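You operate a simulated robot arm through the tools that you are given. There is no shell and no other tool. Be economical: measure what you need, move in short steps, check, and stop when the job is done.

You run a simulated robot arm. Do the job below in one go: nothing can be reset, and whatever is moved stays where it is left.

TASK
Bead the tube 2 mm deep, then 3 mm; open the rollers.

Only the result counts: the job must be done as asked and must still hold three seconds after the hand-in. Knocking over, shifting, dropping, spilling or breaking anything else fails it.

THE ROBOT
A 7-joint arm with a two-finger parallel gripper on a trunk, on a base that drives. Base frame: it is fixed to the floor where the robot stands at the start and does not move with it; the origin is under the middle of the robot, x ahead of it, y to its left, z up. Units: m, degrees, N and s.
With the tool pointing down near the work surface it reaches from about 0.3 to 0.74 m from the robot's upright axis, wherever it stands. Its first joint turns from -115.0 to 115.0 degrees. Places, roughly: depth knob [0.5, -0.1, 1]. Payload 3.91 kg.
Tool frame: the origin (TCP) lies between the finger pads and is the grasp point; the fingertips stand 0.03 m ahead of it; z points along the fingers, y is the line along which they close. The gripper opens to 0.11 m. The fingers are 0.02 m wide and 0.01 m thick; the gripper's body (0.048 by 0.112 m) begins 0.055 m behind the TCP.
Orientation is that of the tool frame in the base frame, as [roll, pitch, yaw] about the fixed x, y, z axes, in that order (R = Rz(yaw) Ry(pitch) Rx(roll)). With the fingers straight down and closing along the base's y, the tool's x points along the base's -x, its y along +y and its z along -z.

THE INTERFACE
- The arm moves only by the tool servo_tool. Its argument "rows" is one flat list of numbers, 7 for each row, row after row: the turn, a rotation vector about the tool's x, y, z in units of 8 degrees (1.0 is 8 degrees), then the shift along the tool's x, y, z in units of 30 mm (1.0 is 30 mm), then the finger opening in m, from 0 to 0.11. In form: [wx, wy, wz, dx, dy, dz, hand, wx, wy, wz, dx, dy, dz, hand, ...]. A call has 1 to 10 rows; each row shifts and turns the commanded pose from where the row before left it, along the tool's axes as they then stand. A call with a number of a shift or a turn outside -1 to 1 is refused whole. A row lasts 0.2 s, in which the tool goes at most 0.05 m and 8.6 degrees; a call with a longer step from one row to the next is refused whole, and so is a gripper value outside its range. Where a pose cannot be reached the arm comes as near as it can. A force on the tool above 50 N (or 10 N above the force at the start of the call, whichever is more), or a blocked arm, ends the call early, and 0.2 s more pass. Each finger travels about 0.108 m/s and halts on what it meets, pressing with about 21 N; the grip force reading is that of the motor and also rises with nothing between the fingers. The clock runs only during rows and for 0.2 s after the last one: add rows that do not move to give the fingers time. It gives the time, the measured TCP pose, the force on the tool (base axes), the opening and the grip force at its end, in the units of the frame above (readings bear some noise), with the torque about the TCP (base axes, N m) and any sound that the robot's microphone picked up, and new pictures: "show" is both (left out), scene, wrist or none.
- Cameras (640 x 400 px; columns grow to the right, rows downward): "scene" is now at [0.0196, 0.1321, 1.7913]; the picture's right is [-0.26, -0.96, 0.00], its down [-0.67, 0.18, -0.72] and it looks along [0.69, -0.19, -0.70] (base axes); focal length 253 px, centre (320, 200). "wrist" rides on the gripper at [0.072, 0.017, -0.103] in the tool frame; the picture's right is [-0.23, 0.97, 0.00], its down [-0.76, -0.18, -0.62] and it looks along [-0.61, -0.14, 0.78] (tool axes); focal length 222 px, centre (320, 200). There is no depth. A picture from a camera that has moved, and an enlarged one, comes with that camera's place and axes in the base frame and with its lens.
- lift_body(by): slides the trunk up (or, below 0, down) by that many m; the arm and the scene camera ride with it, the base frame stays. It gives what a move gives, with no picture.
- roll_base(legs): drives the robot by 1 to 6 legs, each [ahead, turn to the left] in m and degrees, along the robot's own axes; the way and the turn of a leg run together, so that a leg with both is an arc; at most 1.5 m and 180 degrees a leg. The arm and the cameras ride along, it lands a little off, and it stops where it bumps. It gives what a move gives, and a new picture of the scene camera.
- head_to(pan, tilt): turns the head with the scene camera to pan (to the left, within 155 degrees either way) and tilt (down, from -29 to 69), counted from straight ahead of the robot. It gives what a move gives, and a new picture of the scene camera.
- zoom(camera, box): a new picture of the part [left, top, right, bottom] of that camera's present view, enlarged. The clock stands still meanwhile.
- close_job(): hands the job in; it is judged then, once.

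Go step by step. Nothing tells you exact positions but the pictures and the camera data: compare them with the known pose of the tool, close in by small moves and look again before you grip or let go. The budget is 120 turns and 260 pictures, counting those below and the enlarged ones. Unless the task says otherwise, let go and move clear before handing in, and close with one line.

The tools are called after "Call:" as name(argument=value, ...) on one line, values as JSON. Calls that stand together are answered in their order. servo_tool: Moves the arm, as the interface text tells. Its arguments: {"type":"object","properties":{"rows":{"type":"array","items":{"type":"number"}},"show":{"type":"string","enum":["both","scene","wrist","none"]}},"required":["rows"]} The other tools are called the same way: lift_body (by) slides the trunk up or down; roll_base (legs) drives the base; head_to (pan, tilt) turns the head that bears the scene camera; zoom (camera, box) takes an enlarged picture of a part of a camera's view; close_job () hands the job in.

At the start:

```text
clock: 0.0
eef_pos: [0.3968, -0.0457, 1.3334]
tcp_rot: [-180.0, 0.1, 180.0]
ft_force: [-0.4, -0.4, 0.6]
wrist_torque: [-0.01, -0.01, 0.0]
opening: 0.1103
grip_force: 0.1
trunk travel left (down, up): [-0.9, 0.09]
robot x, y, heading: [-0.0024, 0.0012, 0.1]
head pan, tilt: [-15.3, 44.0]
```

scene: 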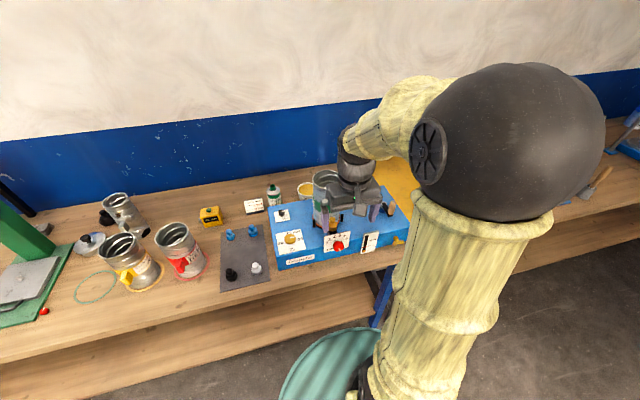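
wrist: 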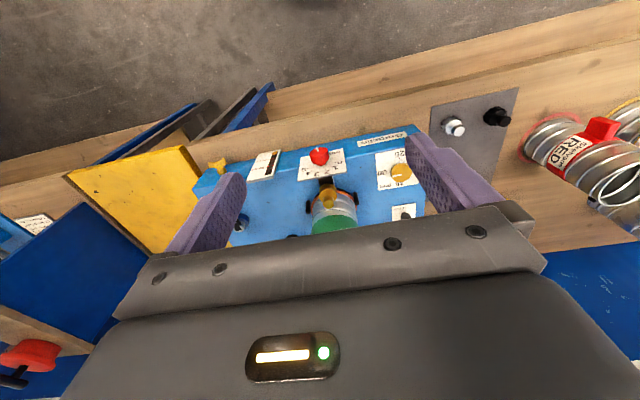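

I see a blue beading machine with a yellow knob, a red knob, a switch and a tube. I'll zoom in to read the labels.

Call:
zoom(camera="scene", box=[250, 160, 430, 280])

Call:
zoom(camera="wrist", box=[170, 110, 450, 250])

Call:
zoom(camera="scene", box=[60, 170, 300, 320])

```text
3.33 times, centred on (340, 220) of scene
camera zoom: at [0.0196, 0.1321, 1.7913], right [-0.26, -0.96, 0.0], down [-0.67, 0.18, -0.72], along [0.69, -0.19, -0.7], focal length 842 px, centre (253, 133)
```

zoom: 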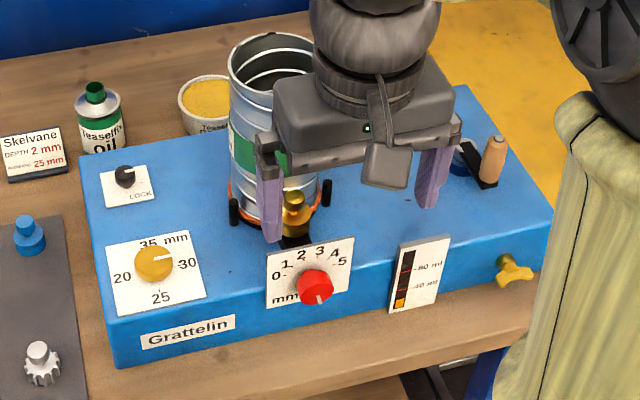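

```text
2.29 times, centred on (310, 180) of wrist
camera zoom: at [0.323, -0.0281, 1.4366], right [0.23, 0.97, 0.0], down [0.76, -0.18, 0.62], along [0.61, -0.14, -0.78], focal length 508 px, centre (343, 246)
```

zoom: 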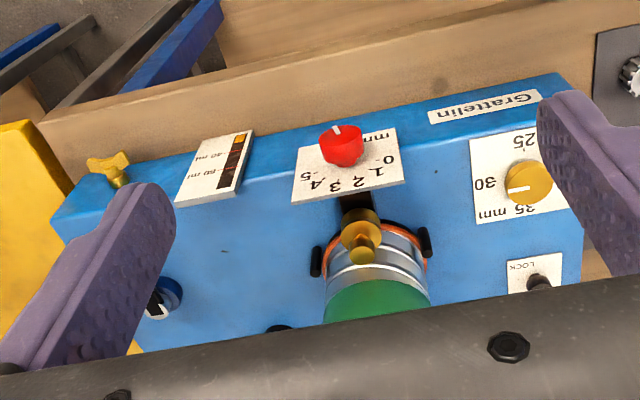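

```text
2.67 times, centred on (180, 245) of scene
camera zoom: at [0.0196, 0.1321, 1.7913], right [-0.26, -0.96, 0.0], down [-0.67, 0.18, -0.72], along [0.69, -0.19, -0.7], focal length 674 px, centre (693, 80)
```

zoom: 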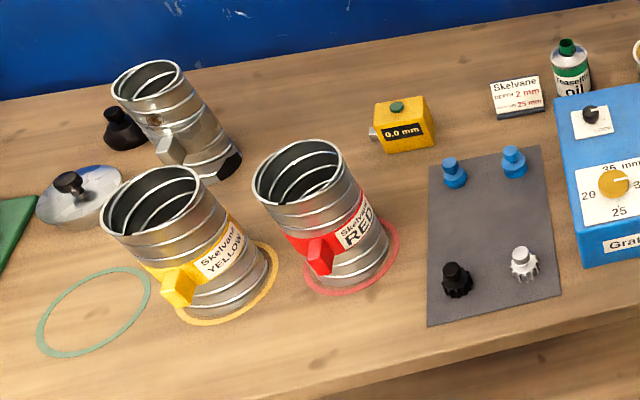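

The gripper blocks the view; I move it to the right (-y) and look again.

Call:
servo_tool(rows=[0, 0, 0, 0, -1, 0, 0.11, 0, 0, 0, 0, -1, 0, 0.11, 0, 0, 0, 0, -1, 0, 0.11, 0, 0, 0, 0, -1, 0, 0.11, 0, 0, 0, 0, -1, 0, 0.11, 0, 0, 0, 0, -1, 0, 0.11, 0, 0, 0, 0, -1, 0, 0.11, 0, 0, 0, 0, -1, 0, 0.11, 0, 0, 0, 0, -1, 0, 0.11, 0, 0, 0, 0, -1, 0, 0.11])

```text
clock: 2.2
eef_pos: [0.3932, -0.3453, 1.3327]
tcp_rot: [-180.0, 0.0, 180.0]
ft_force: [-0.8, 0.1, -0.4]
wrist_torque: [0.01, 0.0, 0.0]
opening: 0.1099
grip_force: 0.0
trunk travel left (down, up): [-0.9, 0.09]
robot x, y, heading: [-0.0015, 0.0007, 0.1]
head pan, tilt: [-15.3, 44.0]
camera scene: at [0.02, 0.1306, 1.7914], right [-0.26, -0.96, 0.0], down [-0.67, 0.18, -0.72], along [0.69, -0.19, -0.7], focal length 253 px, centre (320, 200)
camera wrist: at [0.3203, -0.3269, 1.4349], right [0.23, 0.97, 0.0], down [0.76, -0.18, 0.62], along [0.61, -0.14, -0.78], focal length 222 px, centre (320, 200)
```

scene: 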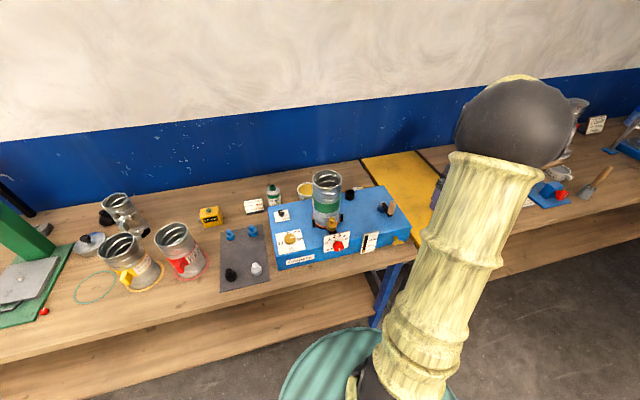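
wrist: 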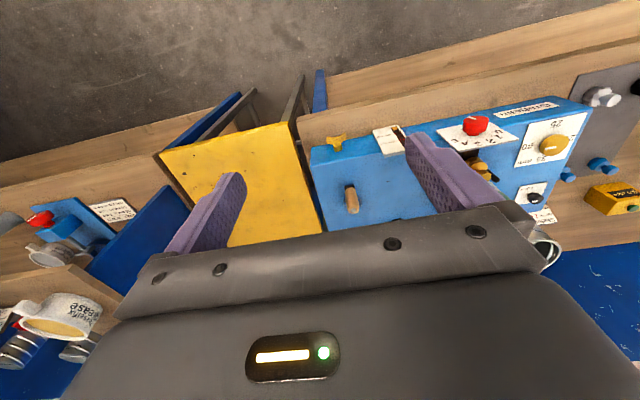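

Call:
zoom(camera="scene", box=[260, 160, 420, 275])

Call:
zoom(camera="scene", box=[305, 165, 405, 235])

Call:
zoom(camera="scene", box=[500, 90, 640, 220])

Call:
zoom(camera="scene", box=[230, 175, 310, 225])

```text
3.48 times, centred on (340, 218) of scene
camera zoom: at [0.02, 0.1306, 1.7914], right [-0.26, -0.96, 0.0], down [-0.67, 0.18, -0.72], along [0.69, -0.19, -0.7], focal length 879 px, centre (250, 139)
```

zoom: 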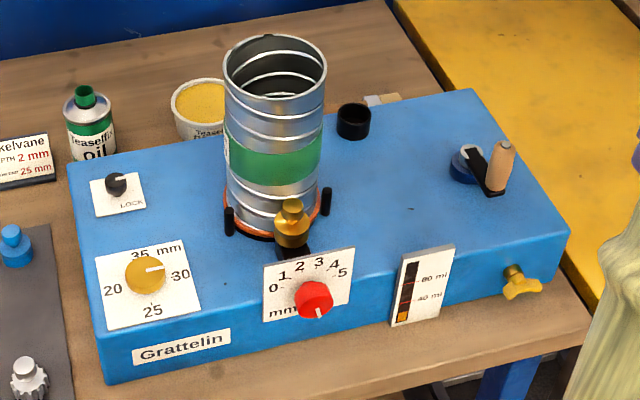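

```text
5.71 times, centred on (355, 200) of scene
camera zoom: at [0.02, 0.1306, 1.7914], right [-0.26, -0.96, 0.0], down [-0.67, 0.18, -0.72], along [0.69, -0.19, -0.7], focal length 1444 px, centre (120, 200)
```

zoom: 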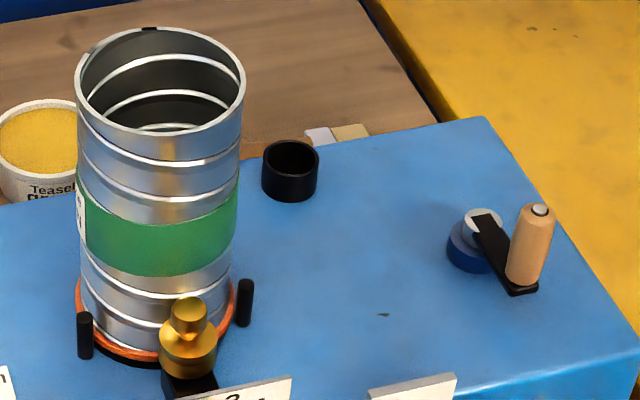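

```text
3.08 times, centred on (570, 155) of scene
camera zoom: at [0.02, 0.1306, 1.7914], right [-0.26, -0.96, 0.0], down [-0.67, 0.18, -0.72], along [0.69, -0.19, -0.7], focal length 778 px, centre (-449, 338)
```

zoom: 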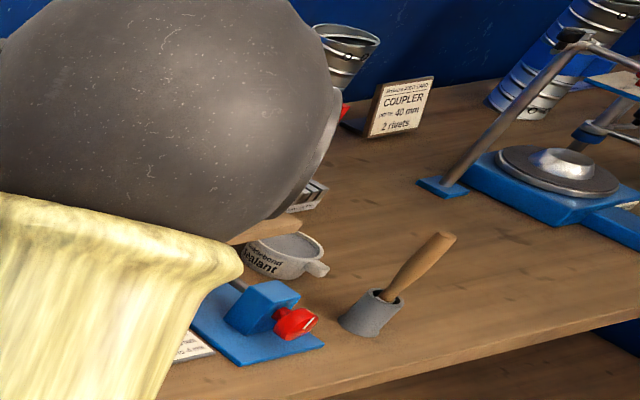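

```text
8.00 times, centred on (270, 200) of scene
camera zoom: at [0.02, 0.1306, 1.7914], right [-0.26, -0.96, 0.0], down [-0.67, 0.18, -0.72], along [0.69, -0.19, -0.7], focal length 2022 px, centre (720, 200)
```

zoom: 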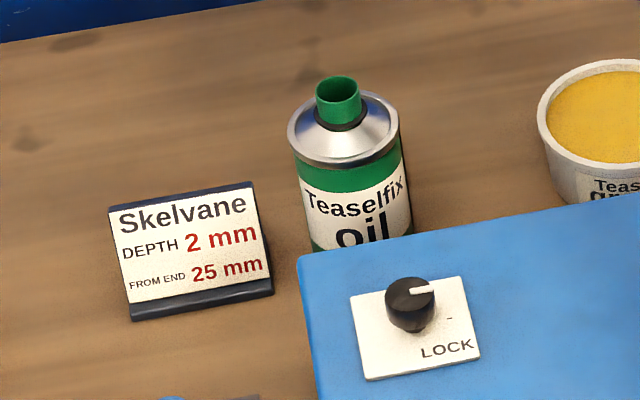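

I'll take a closer wrist view of the front panel.

Call:
servo_tool(rows=[0, 0, 0, 0.5, 1, 0.4, 0.11, 0, 0, 0, 0.5, 1, 0.4, 0.11, 0, 0, 0, 0.5, 1, 0.4, 0.11, 0, 0, 0, 0.5, 1, 0.4, 0.11, 0, 0, 0, 0, 1, 0.4, 0.11, 0, 0, 0, 0, 1, 0.4, 0.11, 0, 0, 0, 0, 1, 0.4, 0.11], show="wrist")

Call:
zoom(camera="wrist", box=[190, 60, 490, 250])

```text
clock: 3.8
eef_pos: [0.3347, -0.1321, 1.2488]
tcp_rot: [-179.8, 0.0, -180.0]
ft_force: [0.3, 0.0, 1.0]
wrist_torque: [0.01, 0.0, 0.01]
opening: 0.1101
grip_force: 0.2
trunk travel left (down, up): [-0.9, 0.09]
robot x, y, heading: [0.0003, -0.0007, 0.1]
head pan, tilt: [-15.3, 44.0]
camera wrist: at [0.2622, -0.1137, 1.352], right [0.23, 0.97, 0.0], down [0.76, -0.18, 0.62], along [0.61, -0.14, -0.78], focal length 222 px, centre (320, 200)
```

wrist: 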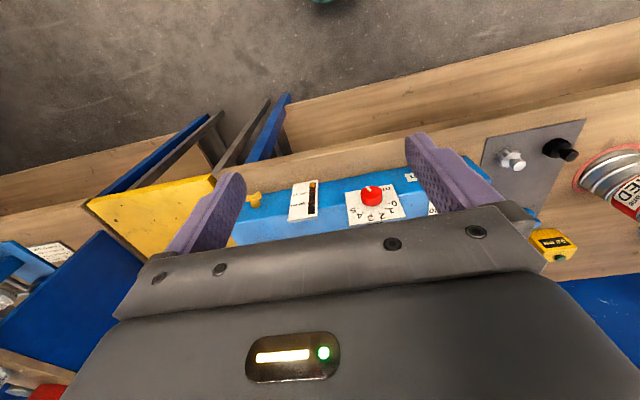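

```text
2.11 times, centred on (340, 155) of wrist
camera zoom: at [0.2622, -0.1137, 1.352], right [0.23, 0.97, 0.0], down [0.76, -0.18, 0.62], along [0.61, -0.14, -0.78], focal length 468 px, centre (278, 295)
```

zoom: 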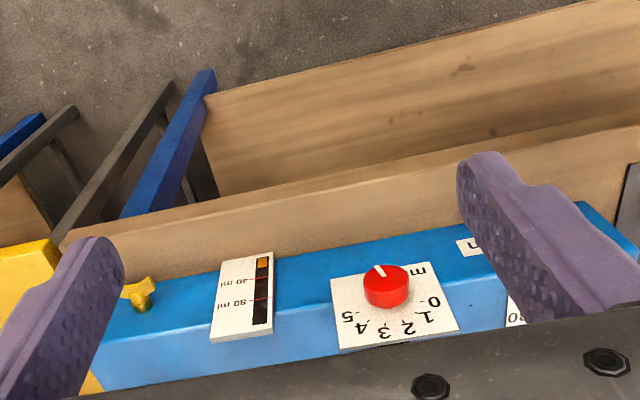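

Call:
zoom(camera="scene", box=[310, 210, 370, 250])

Call:
zoom(camera="scene", box=[355, 215, 415, 255])

Call:
zoom(camera="scene", box=[265, 200, 325, 250])

```text
10.00 times, centred on (340, 230) of scene
camera zoom: at [0.0201, 0.1332, 1.7912], right [-0.26, -0.96, 0.0], down [-0.67, 0.18, -0.72], along [0.69, -0.19, -0.7], focal length 2527 px, centre (120, -100)
```

zoom: 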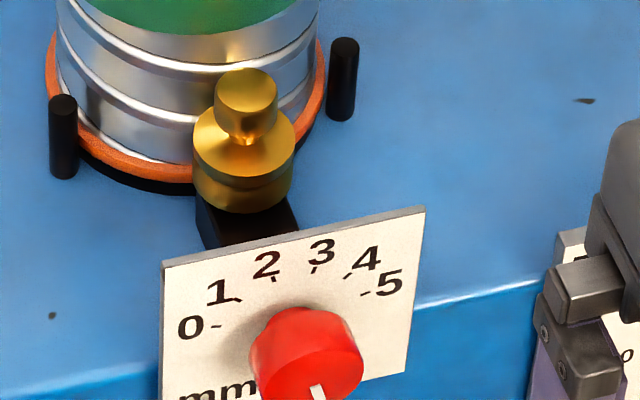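

```text
10.00 times, centred on (385, 235) of scene
camera zoom: at [0.0201, 0.1332, 1.7912], right [-0.26, -0.96, 0.0], down [-0.67, 0.18, -0.72], along [0.69, -0.19, -0.7], focal length 2527 px, centre (-330, -150)
```

zoom: 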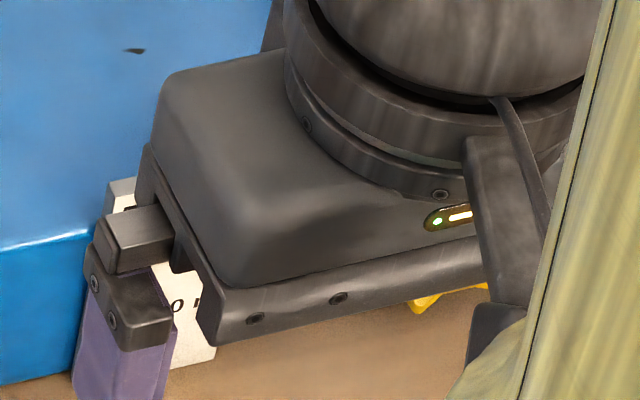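

```text
8.00 times, centred on (295, 225) of scene
camera zoom: at [0.0201, 0.1332, 1.7912], right [-0.26, -0.96, 0.0], down [-0.67, 0.18, -0.72], along [0.69, -0.19, -0.7], focal length 2022 px, centre (520, 0)
```

zoom: 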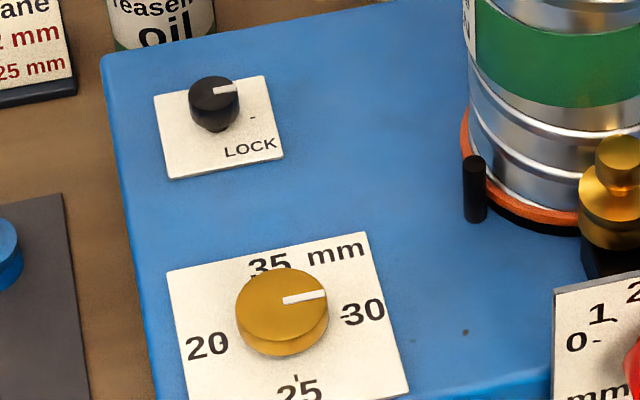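

The depth plate stands nearly vertical on the front with the knob axis toward me, currently pointing down (open). I'll pitch the gripper to horizontal to grip it.

Call:
servo_tool(rows=[0, -1, 0, 0, 0, -0.6, 0.08, 0, -1, 0, 0, 0, -0.4, 0.08, 0, -1, 0, 0, 0, 0, 0.08, 0, -1, 0, 0, 0, 0, 0.08, 0, -1, 0, 0, 0, 0, 0.08, 0, -1, 0, 0, 0, 0, 0.08, 0, -1, 0, 0, 0, 0, 0.08, 0, -1, 0, 0, 0, 0, 0.08, 0, -1, 0, 0, 0, 0, 0.08, 0, -1, 0, 0, 0, 0, 0.08], show="scene")

```text
clock: 6.0
eef_pos: [0.4177, -0.2282, 1.3417]
tcp_rot: [-179.8, 80.1, -179.9]
ft_force: [-0.2, -0.3, -0.3]
wrist_torque: [0.0, 0.03, 0.0]
opening: 0.0801
grip_force: 0.1
out of reach, approached as far as the arm can: row 3, 4, 5, 6, 7, 8, 9, 10
trunk travel left (down, up): [-0.9, 0.09]
robot x, y, heading: [-0.0008, -0.0018, 0.1]
head pan, tilt: [-15.3, 44.0]
camera scene: at [0.0207, 0.1307, 1.7914], right [-0.26, -0.96, 0.0], down [-0.67, 0.18, -0.72], along [0.69, -0.19, -0.7], focal length 253 px, centre (320, 200)
```

scene: 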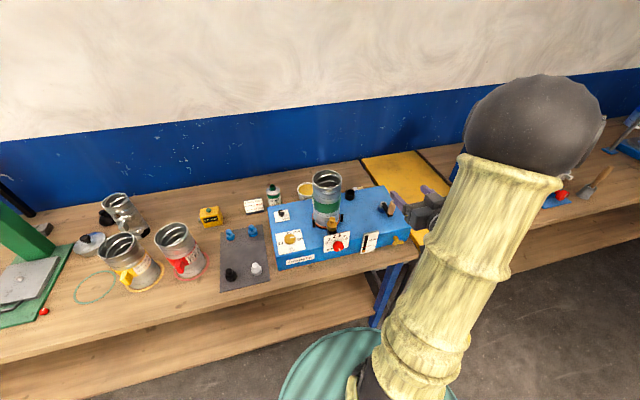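

Too close to be horizontal here; I back the base off.

Call:
roll_base(legs=[[-0.25, 0]])

Call:
servo_tool(rows=[0, -1, 0, 0, 0, 0, 0.08, 0, -0.24, 0, 0, 0, 0, 0.08, 0, 0, 0, 0, 0, 0, 0.08], show="scene")

```text
clock: 8.0
eef_pos: [0.1644, -0.2293, 1.3428]
tcp_rot: [180.0, 79.9, 179.5]
ft_force: [0.0, 0.1, 0.2]
wrist_torque: [0.01, -0.01, 0.02]
opening: 0.0799
grip_force: 0.0
trunk travel left (down, up): [-0.9, 0.09]
robot x, y, heading: [-0.2517, 0.0066, -0.1]
head pan, tilt: [-15.3, 44.0]
camera scene: at [-0.2309, 0.1329, 1.7913], right [-0.27, -0.96, 0.0], down [-0.67, 0.19, -0.72], along [0.69, -0.19, -0.69], focal length 253 px, centre (320, 200)
```

scene: 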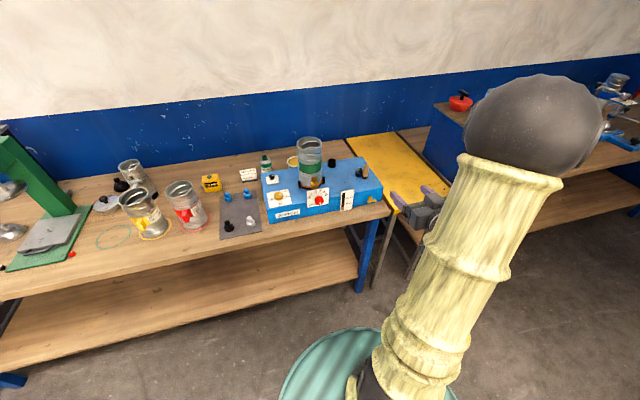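

```text
clock: 8.8
eef_pos: [0.1697, -0.2355, 1.3428]
tcp_rot: [159.7, 89.9, 159.4]
ft_force: [-0.6, 0.0, -0.4]
wrist_torque: [0.01, -0.02, 0.01]
opening: 0.0802
grip_force: 0.1
out of reach, approached as far as the arm can: row 1
trunk travel left (down, up): [-0.9, 0.09]
robot x, y, heading: [-0.2546, 0.0018, -0.3]
head pan, tilt: [-15.3, 44.0]
camera scene: at [-0.2294, 0.132, 1.7913], right [-0.27, -0.96, 0.0], down [-0.67, 0.19, -0.72], along [0.69, -0.19, -0.7], focal length 253 px, centre (320, 200)
```

scene: 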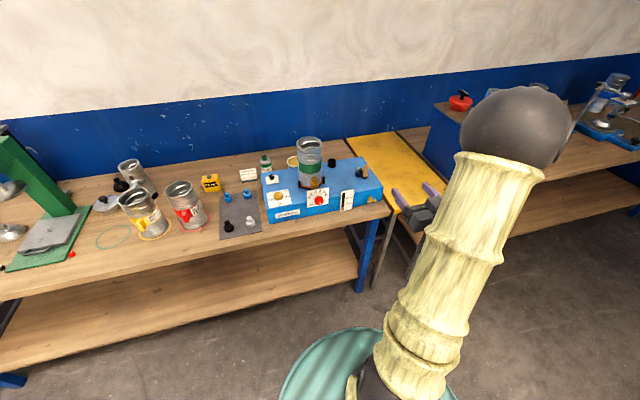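

Call:
servo_tool(rows=[0, 0, 0, 1, 0.5, 0.4, 0.08, 0, 0, 0, 1, 0.5, 0.4, 0.08, 0, 0, 0, 1, 0.5, 0.4, 0.08, 0, 0, 0, 1, 0.5, 0.4, 0.08, 0, 0, 0, 1, 0.5, 0.4, 0.08, 0, 0, 0, 1, 0.5, 0.4, 0.08, 0, 0, 0, 1, 0.5, 0.4, 0.08, 0, 0, 0, 1, 0.5, 0.4, 0.08, 0, 0, 0, 1, 0.5, 0.4, 0.08, 0, 0, 0, 1, 0.5, 0.4, 0.08], show="both")

Call:
zoom(camera="scene", box=[250, 130, 410, 230])

```text
clock: 11.0
eef_pos: [0.3059, -0.1349, 1.06]
tcp_rot: [118.6, 89.5, 119.1]
ft_force: [-0.4, 0.4, 0.3]
wrist_torque: [0.01, 0.01, 0.0]
opening: 0.0799
grip_force: 0.0
out of reach, approached as far as the arm can: row 1, 5, 6, 7, 9, 10
trunk travel left (down, up): [-0.9, 0.09]
robot x, y, heading: [-0.2492, 0.002, -0.4]
head pan, tilt: [-15.3, 44.0]
camera scene: at [-0.2286, 0.1333, 1.7913], right [-0.27, -0.96, 0.0], down [-0.67, 0.19, -0.72], along [0.69, -0.19, -0.7], focal length 253 px, centre (320, 200)
camera wrist: at [0.2019, -0.1173, 0.9881], right [-0.01, 0.97, 0.23], down [-0.62, -0.19, 0.76], along [0.79, -0.14, 0.6], focal length 222 px, centre (320, 200)
```

scene: 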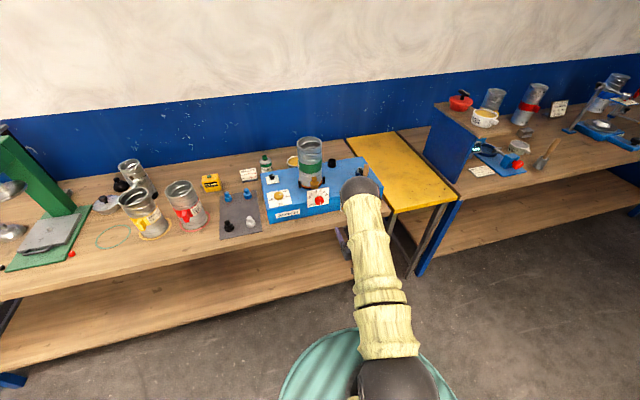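
wrist: 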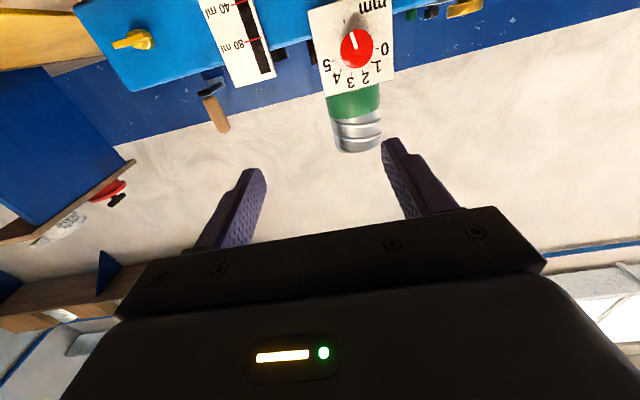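

```text
4.00 times, centred on (330, 180) of scene
camera zoom: at [-0.2286, 0.1333, 1.7913], right [-0.27, -0.96, 0.0], down [-0.67, 0.19, -0.72], along [0.69, -0.19, -0.7], focal length 1011 px, centre (280, 280)
```

zoom: 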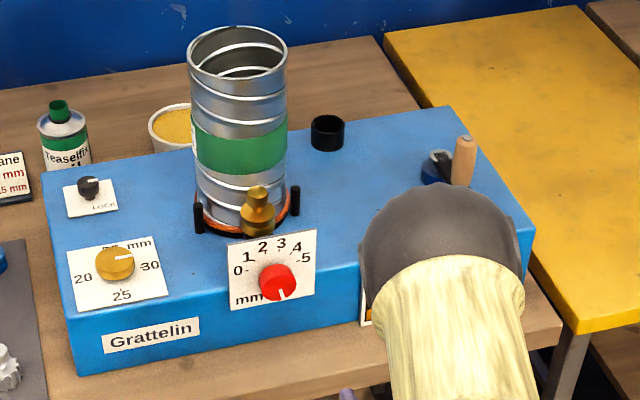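

Call:
zoom(camera="wrist", box=[290, 0, 430, 90])

Call:
zoom(camera="wrist", box=[100, 0, 300, 140])

```text
4.44 times, centred on (360, 45) of wrist
camera zoom: at [0.2019, -0.1173, 0.9881], right [-0.01, 0.97, 0.23], down [-0.62, -0.19, 0.76], along [0.79, -0.14, 0.6], focal length 987 px, centre (142, 889)
```

zoom: 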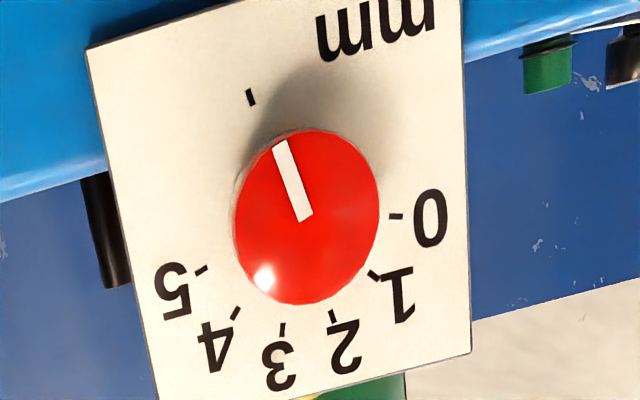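

```text
2.86 times, centred on (200, 70) of wrist
camera zoom: at [0.2019, -0.1173, 0.9881], right [-0.01, 0.97, 0.23], down [-0.62, -0.19, 0.76], along [0.79, -0.14, 0.6], focal length 635 px, centre (663, 571)
```

zoom: 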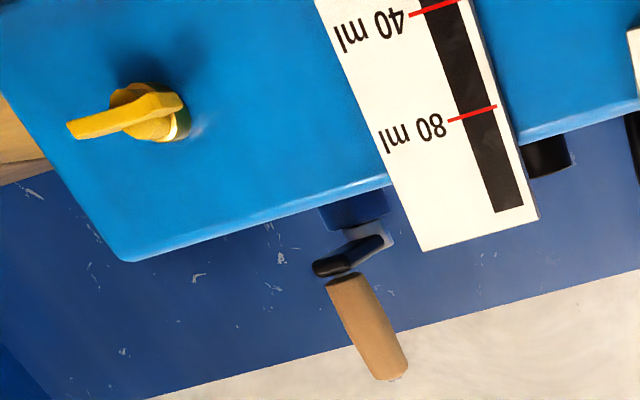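

Tick geometry: 30° per mm (0 at −75°, 2 at −15°, 3 at +15°), and the parked "open" tick is at −195°; so knob +180° gives 2 mm. I align with the knob and pre-roll the gripper by −90°.

Call:
servo_tool(rows=[0, 0, 0, 0.63, 0.97, 0, 0.08, 0, 0, 0, 0.62, 0.97, 0, 0.08, 0, 0, -1, 0, 0, 0, 0.08, 0, 0, -1, 0, 0, 0, 0.08, 0, 0, -1, 0, 0, 0, 0.08, 0, 0, -1, 0, 0, 0, 0.08, 0, 0, -1, 0, 0, 0, 0.08, 0, 0, -1, 0, 0, 0, 0.08, 0, 0, -1, 0, 0, 0, 0.08, 0, 0, -1, 0, 0, 0, 0.08], show="none")

Call:
servo_tool(rows=[0, 0, -1, 0, 0, 0, 0.08, 0, 0, -1, 0, 0, 0, 0.08, 0, 0, -1, 0, 0, 0, 0.08, 0, 0, -0.25, 0, 0, 0, 0.08, 0, 0, 0, 0, 0, 0, 0.08], show="both")

```text
clock: 13.2
eef_pos: [0.2893, -0.3579, 1.2916]
tcp_rot: [-92.1, 27.2, -90.8]
ft_force: [0.3, -0.1, -0.1]
wrist_torque: [0.01, -0.01, -0.02]
opening: 0.0798
grip_force: 0.1
out of reach, approached as far as the arm can: row 1, 2, 3, 4, 5, 6, 7, 8, 9, 10
trunk travel left (down, up): [-0.9, 0.09]
robot x, y, heading: [-0.2483, 0.0005, -0.7]
head pan, tilt: [-15.3, 44.0]
```

```text
clock: 14.4
eef_pos: [0.2866, -0.3585, 1.4387]
tcp_rot: [-92.0, 3.3, -90.6]
ft_force: [-0.2, 0.3, -0.4]
wrist_torque: [-0.02, 0.0, -0.02]
opening: 0.0801
grip_force: 0.1
out of reach, approached as far as the arm can: row 1, 2, 3, 4
trunk travel left (down, up): [-0.9, 0.09]
robot x, y, heading: [-0.25, 0.0021, -0.6]
head pan, tilt: [-15.3, 44.0]
camera scene: at [-0.2298, 0.1333, 1.7912], right [-0.27, -0.96, 0.0], down [-0.67, 0.19, -0.72], along [0.69, -0.19, -0.69], focal length 253 px, centre (320, 200)
camera wrist: at [0.1815, -0.4268, 1.4212], right [-0.03, 0.28, -0.96], down [-0.61, 0.76, 0.24], along [0.79, 0.59, 0.15], focal length 222 px, centre (320, 200)
```

scene: 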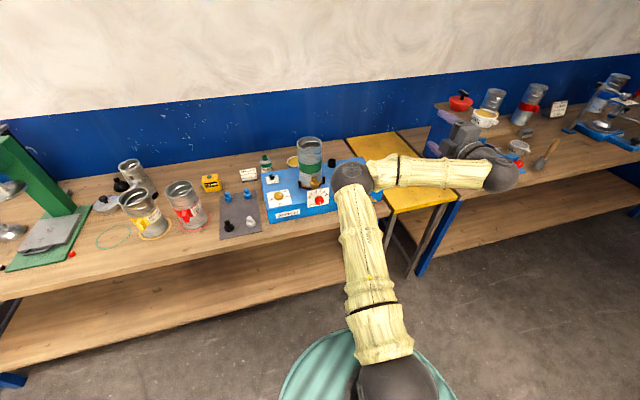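
wrist: 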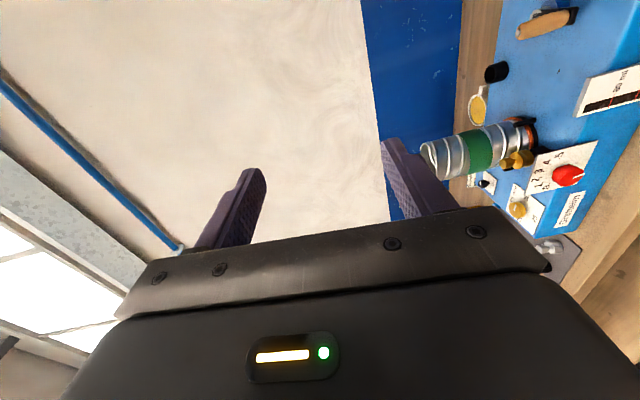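

The trunk is too high for a horizontal tool this low; I lower it by 0.3 m.

Call:
lift_body(by=-0.3)

Call:
servo_tool(rows=[0, 0, 0, 0, 0, 0, 0.08, 0, 0, 0, 0, 0, 0, 0.08], show="scene")

```text
clock: 17.4
eef_pos: [0.2864, -0.3583, 1.139]
tcp_rot: [-92.0, 3.6, -90.7]
ft_force: [-0.2, 0.3, -0.9]
wrist_torque: [0.01, 0.03, -0.01]
opening: 0.0802
grip_force: 0.0
trunk travel left (down, up): [-0.6, 0.39]
robot x, y, heading: [-0.2531, -0.0, -0.2]
head pan, tilt: [-15.3, 44.0]
```

```text
clock: 18.0
eef_pos: [0.2877, -0.3572, 1.1389]
tcp_rot: [-91.9, 3.6, -90.7]
ft_force: [0.2, 0.4, 0.2]
wrist_torque: [0.02, 0.01, -0.03]
opening: 0.0799
grip_force: 0.0
trunk travel left (down, up): [-0.6, 0.39]
robot x, y, heading: [-0.2495, 0.0045, -0.5]
head pan, tilt: [-15.3, 44.0]
camera scene: at [-0.2296, 0.1329, 1.4913], right [-0.27, -0.96, 0.0], down [-0.67, 0.19, -0.72], along [0.69, -0.19, -0.7], focal length 253 px, centre (320, 200)
```

scene: 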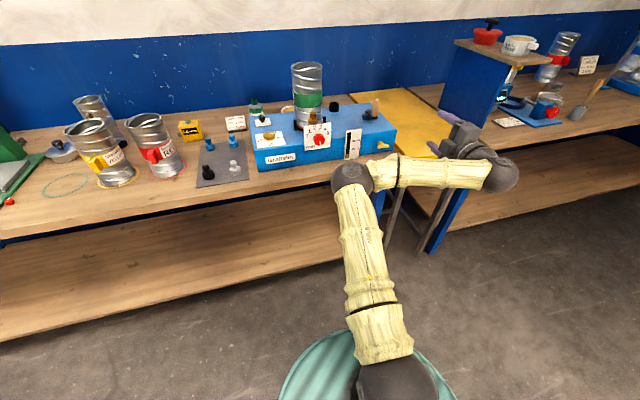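

Call:
servo_tool(rows=[0.25, -0.09, 0, -0.94, 0.39, 0.4, 0.08, 0, 0, 0, -0.94, 0.39, 0.4, 0.08, 0, 0, 0, -0.94, 0.39, 0.4, 0.08, 0, 0, 0, -0.94, 0.39, 0.4, 0.08, 0, 0, 0, -0.94, 0.39, 0.4, 0.08, 0, 0, 0, -0.94, 0.39, 0.4, 0.08, 0, 0, 0, -0.94, 0.39, 0.4, 0.08, 0, 0, 0, -0.94, 0.39, 0.4, 0.08, 0, 0, 0, -0.94, 0.39, 0.4, 0.08, 0, 0, 0, -0.94, 0.39, 0.4, 0.08])

```text
clock: 20.2
eef_pos: [0.3966, -0.0545, 1.1199]
tcp_rot: [-90.5, 3.6, -90.0]
ft_force: [-0.2, 0.1, -0.1]
wrist_torque: [-0.04, -0.01, 0.01]
opening: 0.0799
grip_force: 0.1
out of reach, approached as far as the arm can: row 1, 2, 3, 4, 5, 6, 7, 8, 9, 10
trunk travel left (down, up): [-0.6, 0.39]
robot x, y, heading: [-0.2471, 0.0017, -0.4]
head pan, tilt: [-15.3, 44.0]
camera scene: at [-0.2297, 0.1333, 1.4912], right [-0.27, -0.96, 0.0], down [-0.67, 0.19, -0.72], along [0.69, -0.19, -0.7], focal length 253 px, centre (320, 200)
camera wrist: at [0.2927, -0.1253, 1.0985], right [-0.01, 0.29, -0.96], down [-0.62, 0.75, 0.23], along [0.78, 0.6, 0.17], focal length 222 px, centre (320, 200)
```

scene: 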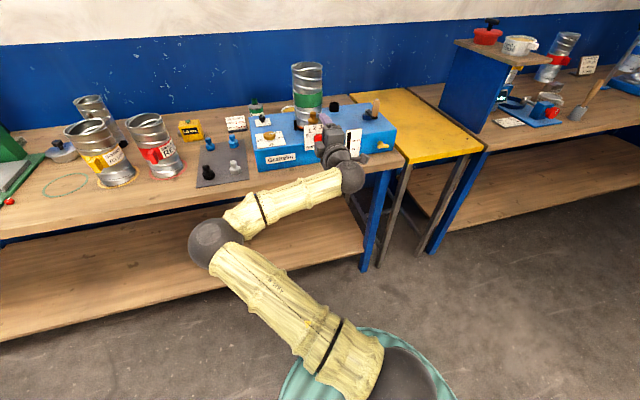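
wrist: 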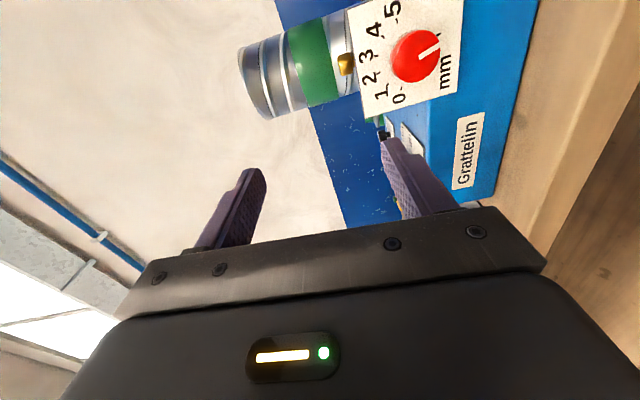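

Call:
lift_body(by=-0.1)

Call:
servo_tool(rows=[0, 0, 0, 0.25, 0, 0.3, 0.07, 0, 0, 0, 0.25, 0, 0.3, 0.07, 0, 0, 0, 0.25, 0, 0.2, 0.07, 0, 0, 0, 0, 0, 0, 0.07])

```text
clock: 21.6
eef_pos: [0.3971, -0.0559, 1.0183]
tcp_rot: [-90.5, 3.6, -90.0]
ft_force: [-0.2, 0.5, -1.0]
wrist_torque: [0.01, -0.04, -0.02]
opening: 0.0801
grip_force: 0.1
trunk travel left (down, up): [-0.5, 0.49]
robot x, y, heading: [-0.2511, 0.0019, -0.5]
head pan, tilt: [-15.3, 44.0]
```

```text
clock: 22.6
eef_pos: [0.4191, -0.0788, 1.0188]
tcp_rot: [-91.0, 3.6, -90.1]
ft_force: [0.1, 0.6, 0.2]
wrist_torque: [0.0, -0.01, -0.01]
opening: 0.0701
grip_force: 0.2
trunk travel left (down, up): [-0.5, 0.49]
robot x, y, heading: [-0.2469, 0.0027, -0.4]
head pan, tilt: [-15.3, 44.0]
camera scene: at [-0.2296, 0.1329, 1.3913], right [-0.27, -0.96, 0.0], down [-0.67, 0.19, -0.72], along [0.69, -0.19, -0.7], focal length 253 px, centre (320, 200)
camera wrist: at [0.3157, -0.1484, 0.9995], right [-0.02, 0.29, -0.96], down [-0.62, 0.75, 0.24], along [0.79, 0.6, 0.17], focal length 222 px, centre (320, 200)
```

scene: 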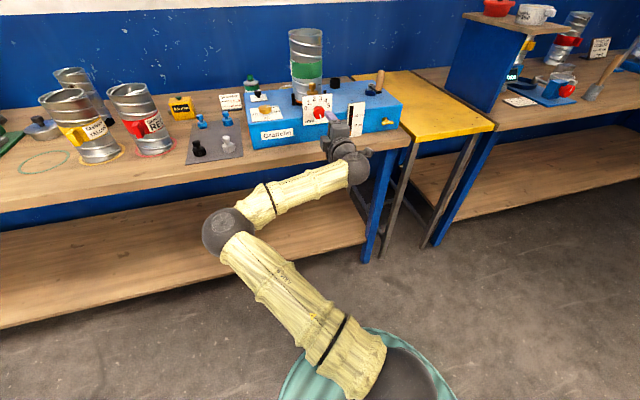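
wrist: 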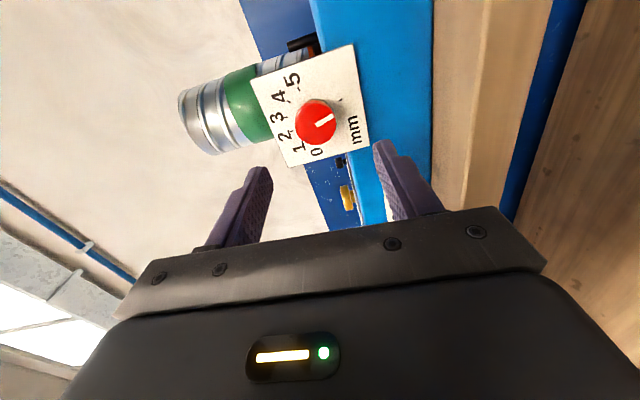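

Call:
servo_tool(rows=[0, 0, 0, -0.03, -0.1, 0.66, 0.07, 0, 0, 0, 0, 0, 0.66, 0.07, 0, 0, 0, 0, 0, 0.66, 0.07, 0, 0, 0, 0, 0, 0.66, 0.07, 0, 0, 0, 0, 0, 0.6, 0.07, 0, 0, 0, 0, 0, 0, 0.07])

Call:
zoom(camera="wrist", box=[200, 60, 480, 240])

Call:
zoom(camera="scene", box=[270, 70, 390, 150])

```text
clock: 24.0
eef_pos: [0.5182, -0.0779, 1.0245]
tcp_rot: [-91.1, 3.6, -90.0]
ft_force: [-0.7, -0.6, 0.3]
wrist_torque: [0.0, 0.03, 0.03]
opening: 0.0701
grip_force: 0.0
out of reach, approached as far as the arm can: row 2
trunk travel left (down, up): [-0.5, 0.49]
robot x, y, heading: [-0.2505, 0.0023, -0.6]
head pan, tilt: [-15.3, 44.0]
camera scene: at [-0.2295, 0.1329, 1.3913], right [-0.27, -0.96, 0.0], down [-0.67, 0.19, -0.72], along [0.69, -0.19, -0.7], focal length 253 px, centre (320, 200)
camera wrist: at [0.4143, -0.1481, 1.0055], right [-0.02, 0.29, -0.96], down [-0.62, 0.75, 0.24], along [0.79, 0.6, 0.16], focal length 222 px, centre (320, 200)
```

scene: 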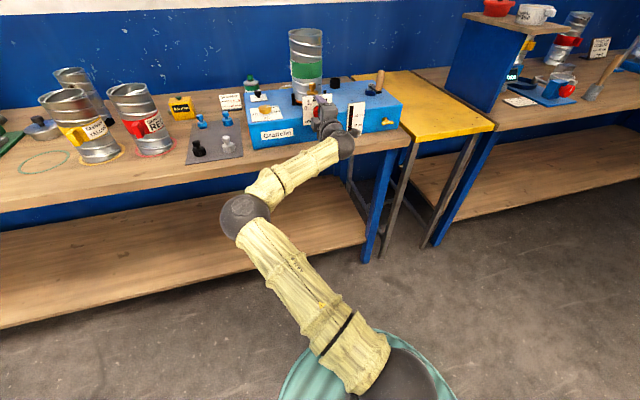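
wrist: 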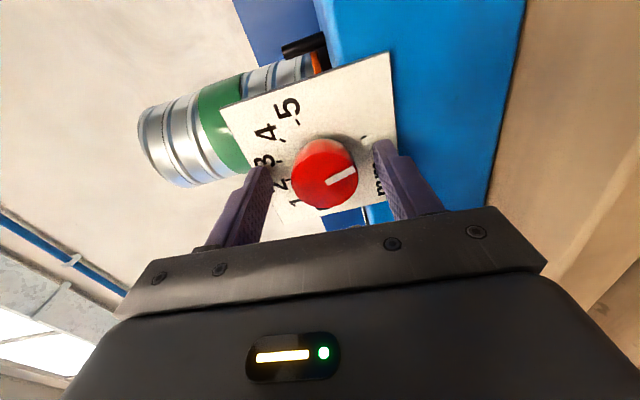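

```text
2.22 times, centred on (340, 150) of wrist
camera zoom: at [0.4143, -0.1481, 1.0055], right [-0.02, 0.29, -0.96], down [-0.62, 0.75, 0.24], along [0.79, 0.6, 0.16], focal length 494 px, centre (276, 311)
```

zoom: 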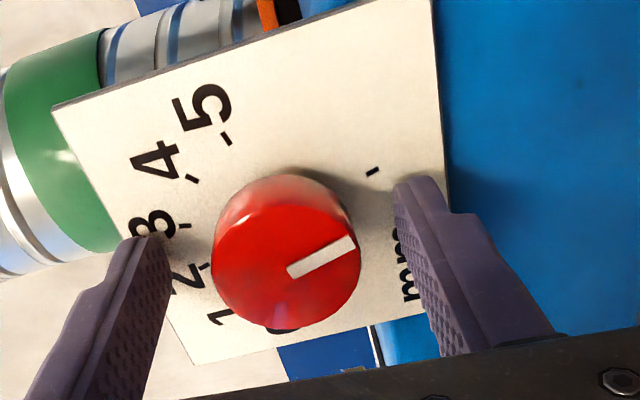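

```text
5.00 times, centred on (330, 110) of scene
camera zoom: at [-0.2295, 0.1329, 1.3913], right [-0.27, -0.96, 0.0], down [-0.67, 0.19, -0.72], along [0.69, -0.19, -0.7], focal length 1264 px, centre (270, 650)
```

zoom: 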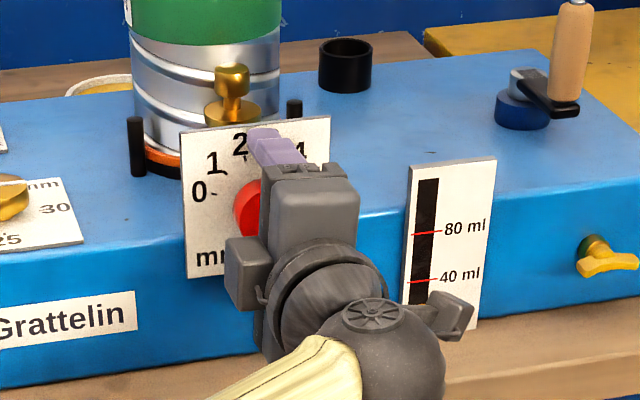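

The fingers straddle the knob. Grip.

Call:
servo_tool(rows=[0, 0, 0, 0, 0, 0, 0.05, 0, 0, 0, 0, 0, 0, 0.02, 0, 0, 0, 0, 0, 0, 0.02, 0, 0, 0, 0, 0, 0, 0.02], show="wrist")

```text
clock: 25.0
eef_pos: [0.5191, -0.0783, 1.0225]
tcp_rot: [-91.3, 3.6, -90.1]
ft_force: [-15.7, 3.4, -23.7]
wrist_torque: [0.03, -0.51, 0.26]
opening: 0.0399
grip_force: 45.3
trunk travel left (down, up): [-0.5, 0.49]
robot x, y, heading: [-0.2533, 0.0022, -0.4]
head pan, tilt: [-15.3, 44.0]
camera wrist: at [0.4143, -0.1479, 1.0031], right [-0.02, 0.29, -0.96], down [-0.62, 0.75, 0.24], along [0.79, 0.6, 0.16], focal length 222 px, centre (320, 200)
```

wrist: 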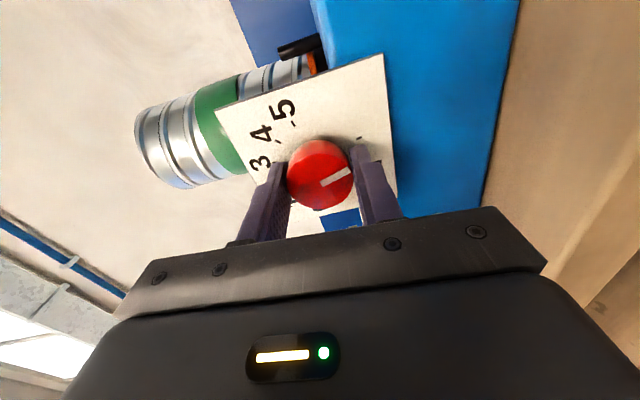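

Call:
servo_tool(rows=[0, 0, 0, 0, 0.1, 0, 0.02, 0, 0, 0, 0, 0, 0, 0.02], show="none")

Call:
servo_tool(rows=[0, 0, 0.5, 0, 0, 0, 0.02, 0, 0, 0.5, 0, 0, 0, 0.02, 0, 0, 1, 0, 0, 0, 0.02, 0, 0, 0, 0, 0, 0, 0.02], show="wrist")

```text
clock: 25.6
eef_pos: [0.5187, -0.0774, 1.0211]
tcp_rot: [-91.5, 3.5, -90.1]
ft_force: [-22.0, 4.0, -32.2]
wrist_torque: [0.02, -0.47, 0.21]
opening: 0.0399
grip_force: 45.3
out of reach, approached as far as the arm can: row 1
trunk travel left (down, up): [-0.5, 0.49]
robot x, y, heading: [-0.2513, 0.0023, -0.5]
head pan, tilt: [-15.3, 44.0]
```

```text
clock: 26.6
eef_pos: [0.5177, -0.0765, 1.0223]
tcp_rot: [-90.9, 19.6, -90.4]
ft_force: [-21.6, -0.5, -33.4]
wrist_torque: [0.04, -0.2, 0.1]
opening: 0.0396
grip_force: 45.2
trunk travel left (down, up): [-0.5, 0.49]
robot x, y, heading: [-0.2482, -0.0005, -0.4]
head pan, tilt: [-15.3, 44.0]
camera wrist: at [0.4144, -0.1392, 0.9835], right [-0.01, 0.54, -0.84], down [-0.62, 0.66, 0.43], along [0.79, 0.52, 0.33], focal length 222 px, centre (320, 200)
```

wrist: 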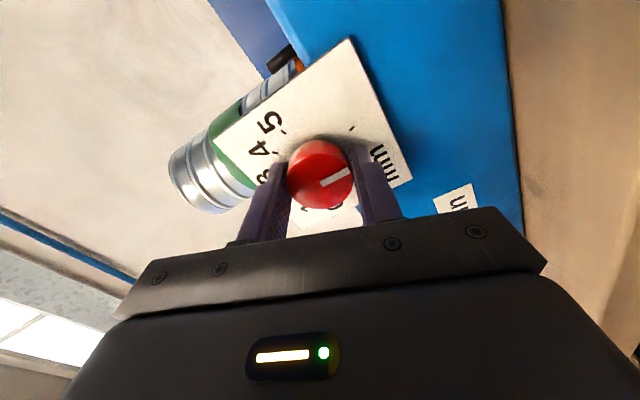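

Call:
servo_tool(rows=[0, 0, 0, 0, -0.15, -0.05, 0.02, 0, 0, 0, 0, 0, 0, 0.02], show="none")

```text
clock: 27.2
eef_pos: [0.5194, -0.0777, 1.0229]
tcp_rot: [-91.6, 19.6, -90.4]
ft_force: [-19.1, 7.4, -44.4]
wrist_torque: [0.09, 0.24, -0.9]
opening: 0.0399
grip_force: 45.3
trunk travel left (down, up): [-0.5, 0.49]
robot x, y, heading: [-0.2495, 0.004, -0.7]
head pan, tilt: [-15.3, 44.0]
```

Call:
servo_tool(rows=[0, 0, 0, 0, 0.15, 0, 0.02, 0, 0, 0, 0, 0.15, 0, 0.02, 0, 0, 0, 0, 0, 0, 0.02], show="none")

```text
clock: 28.0
eef_pos: [0.5182, -0.0759, 1.0229]
tcp_rot: [-90.6, 19.6, -90.1]
ft_force: [-1.7, -1.0, -18.4]
wrist_torque: [0.03, 0.34, -0.9]
opening: 0.0398
grip_force: 45.2
trunk travel left (down, up): [-0.5, 0.49]
robot x, y, heading: [-0.2472, -0.0029, -0.4]
head pan, tilt: [-15.3, 44.0]
```

Call:
servo_tool(rows=[0, 0, 0, 0.065, 0.19, 0, 0.02, 0, 0, 0, 0, 0, 0, 0.02, 0, 0, 0.6, 0, 0, 0, 0.02, 0, 0, 0.6, 0, 0, 0, 0.02, 0, 0, 0.8, 0, 0, 0, 0.02, 0, 0, 0, 0, 0, 0, 0.02], show="wrist")

```text
clock: 29.0
eef_pos: [0.5167, -0.0785, 1.0223]
tcp_rot: [-89.8, 29.2, -90.1]
ft_force: [5.2, -3.4, 5.8]
wrist_torque: [-0.03, 0.49, 0.29]
opening: 0.0391
grip_force: 45.0
trunk travel left (down, up): [-0.5, 0.49]
robot x, y, heading: [-0.2486, 0.0014, -0.4]
head pan, tilt: [-15.3, 44.0]
stopped in row 5: the force on the tool passed its limit at 52 N (the readings are from after the stop); the commanded pose is now the measured one
camera wrist: at [0.4128, -0.1322, 0.9713], right [0.0, 0.67, -0.74], down [-0.62, 0.58, 0.52], along [0.78, 0.46, 0.42], focal length 222 px, centre (320, 200)
```

wrist: 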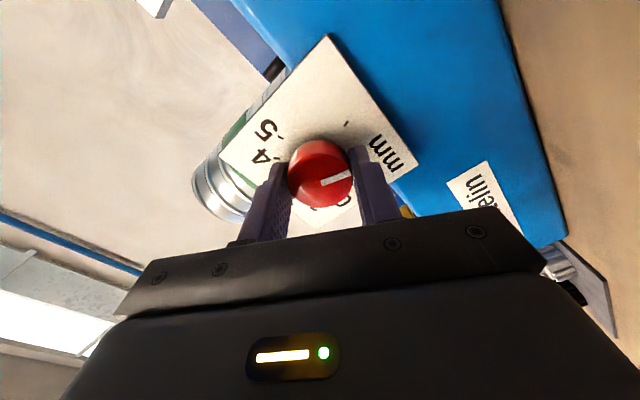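

Call:
servo_tool(rows=[0, 0, 0.4, 0, 0, 0, 0.02, 0, 0, 0.4, 0, 0, 0, 0.02, 0, 0, 0.4, 0, 0, 0, 0.02, 0, 0, 0.4, 0, 0, 0, 0.02, 0, 0, 0.4, 0, 0, 0, 0.02, 0, 0, 0, 0, 0, 0, 0.02], show="wrist")

```text
clock: 30.4
eef_pos: [0.5162, -0.078, 1.0223]
tcp_rot: [-89.8, 45.3, -90.0]
ft_force: [7.0, -6.3, 10.1]
wrist_torque: [-0.02, 0.71, -0.79]
opening: 0.0391
grip_force: 45.3
trunk travel left (down, up): [-0.5, 0.49]
robot x, y, heading: [-0.2462, -0.0016, -0.5]
head pan, tilt: [-15.3, 44.0]
camera wrist: at [0.4128, -0.1162, 0.9582], right [0.0, 0.85, -0.52], down [-0.62, 0.41, 0.67], along [0.78, 0.32, 0.53], focal length 222 px, centre (320, 200)
```

wrist: 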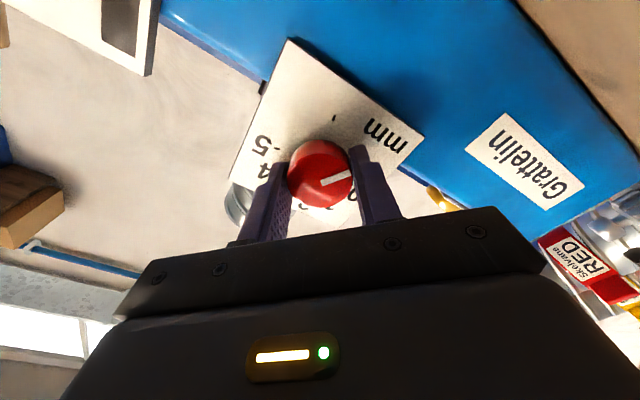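

Turning smoothly; continue.

Call:
servo_tool(rows=[0, 0, 0.5, 0, 0, 0, 0.02, 0, 0, 0.5, 0, 0, 0, 0.02, 0, 0, 0.5, 0, 0, 0, 0.02, 0, 0, 0.5, 0, 0, 0, 0.02, 0, 0, 0.5, 0, 0, 0, 0.02, 0, 0, 0.5, 0, 0, 0, 0.02, 0, 0, 0.5, 0, 0, 0, 0.02, 0, 0, 0.5, 0, 0, 0, 0.02, 0, 0, 0.5, 0, 0, 0, 0.02], show="none")

Call:
servo_tool(rows=[0, 0, 0.5, 0, 0, 0, 0.02, 0, 0, 0.5, 0, 0, 0, 0.02, 0, 0, 0.5, 0, 0, 0, 0.02, 0, 0, 0.5, 0, 0, 0, 0.02, 0, 0, 0.5, 0, 0, 0, 0.02, 0, 0, 0.5, 0, 0, 0, 0.02], show="both")

```text
clock: 32.4
eef_pos: [0.5163, -0.0787, 1.0218]
tcp_rot: [-88.9, 81.3, -88.9]
ft_force: [9.7, -8.0, 11.5]
wrist_torque: [0.0, -1.4, 0.13]
opening: 0.0391
grip_force: 44.9
trunk travel left (down, up): [-0.5, 0.49]
robot x, y, heading: [-0.2493, -0.0008, -0.4]
head pan, tilt: [-15.3, 44.0]
```

```text
clock: 33.8
eef_pos: [0.5172, -0.0783, 1.0214]
tcp_rot: [89.4, 74.6, 89.3]
ft_force: [17.8, -11.5, 19.9]
wrist_torque: [-0.03, -0.82, -0.29]
opening: 0.0391
grip_force: 45.8
trunk travel left (down, up): [-0.5, 0.49]
robot x, y, heading: [-0.2507, -0.0011, -0.5]
head pan, tilt: [-15.3, 44.0]
camera scene: at [-0.2292, 0.1315, 1.3914], right [-0.27, -0.96, 0.0], down [-0.67, 0.19, -0.72], along [0.69, -0.19, -0.7], focal length 253 px, centre (320, 200)
camera wrist: at [0.4129, -0.0421, 0.9561], right [0.0, 0.88, 0.48], down [-0.63, -0.37, 0.69], along [0.78, -0.3, 0.55], focal length 222 px, centre (320, 200)
```

scene: 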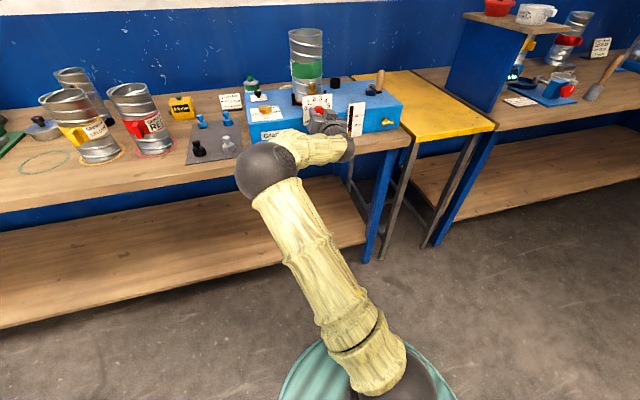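
wrist: 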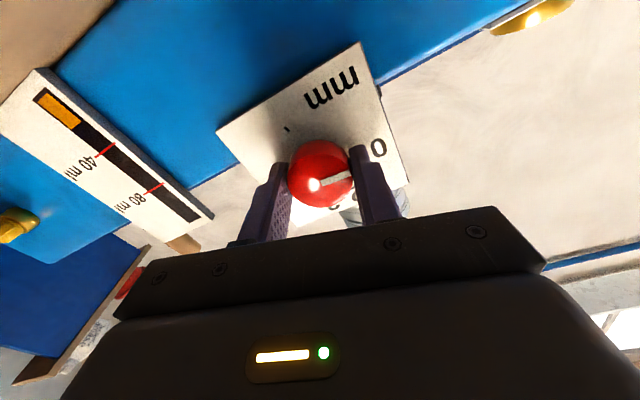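

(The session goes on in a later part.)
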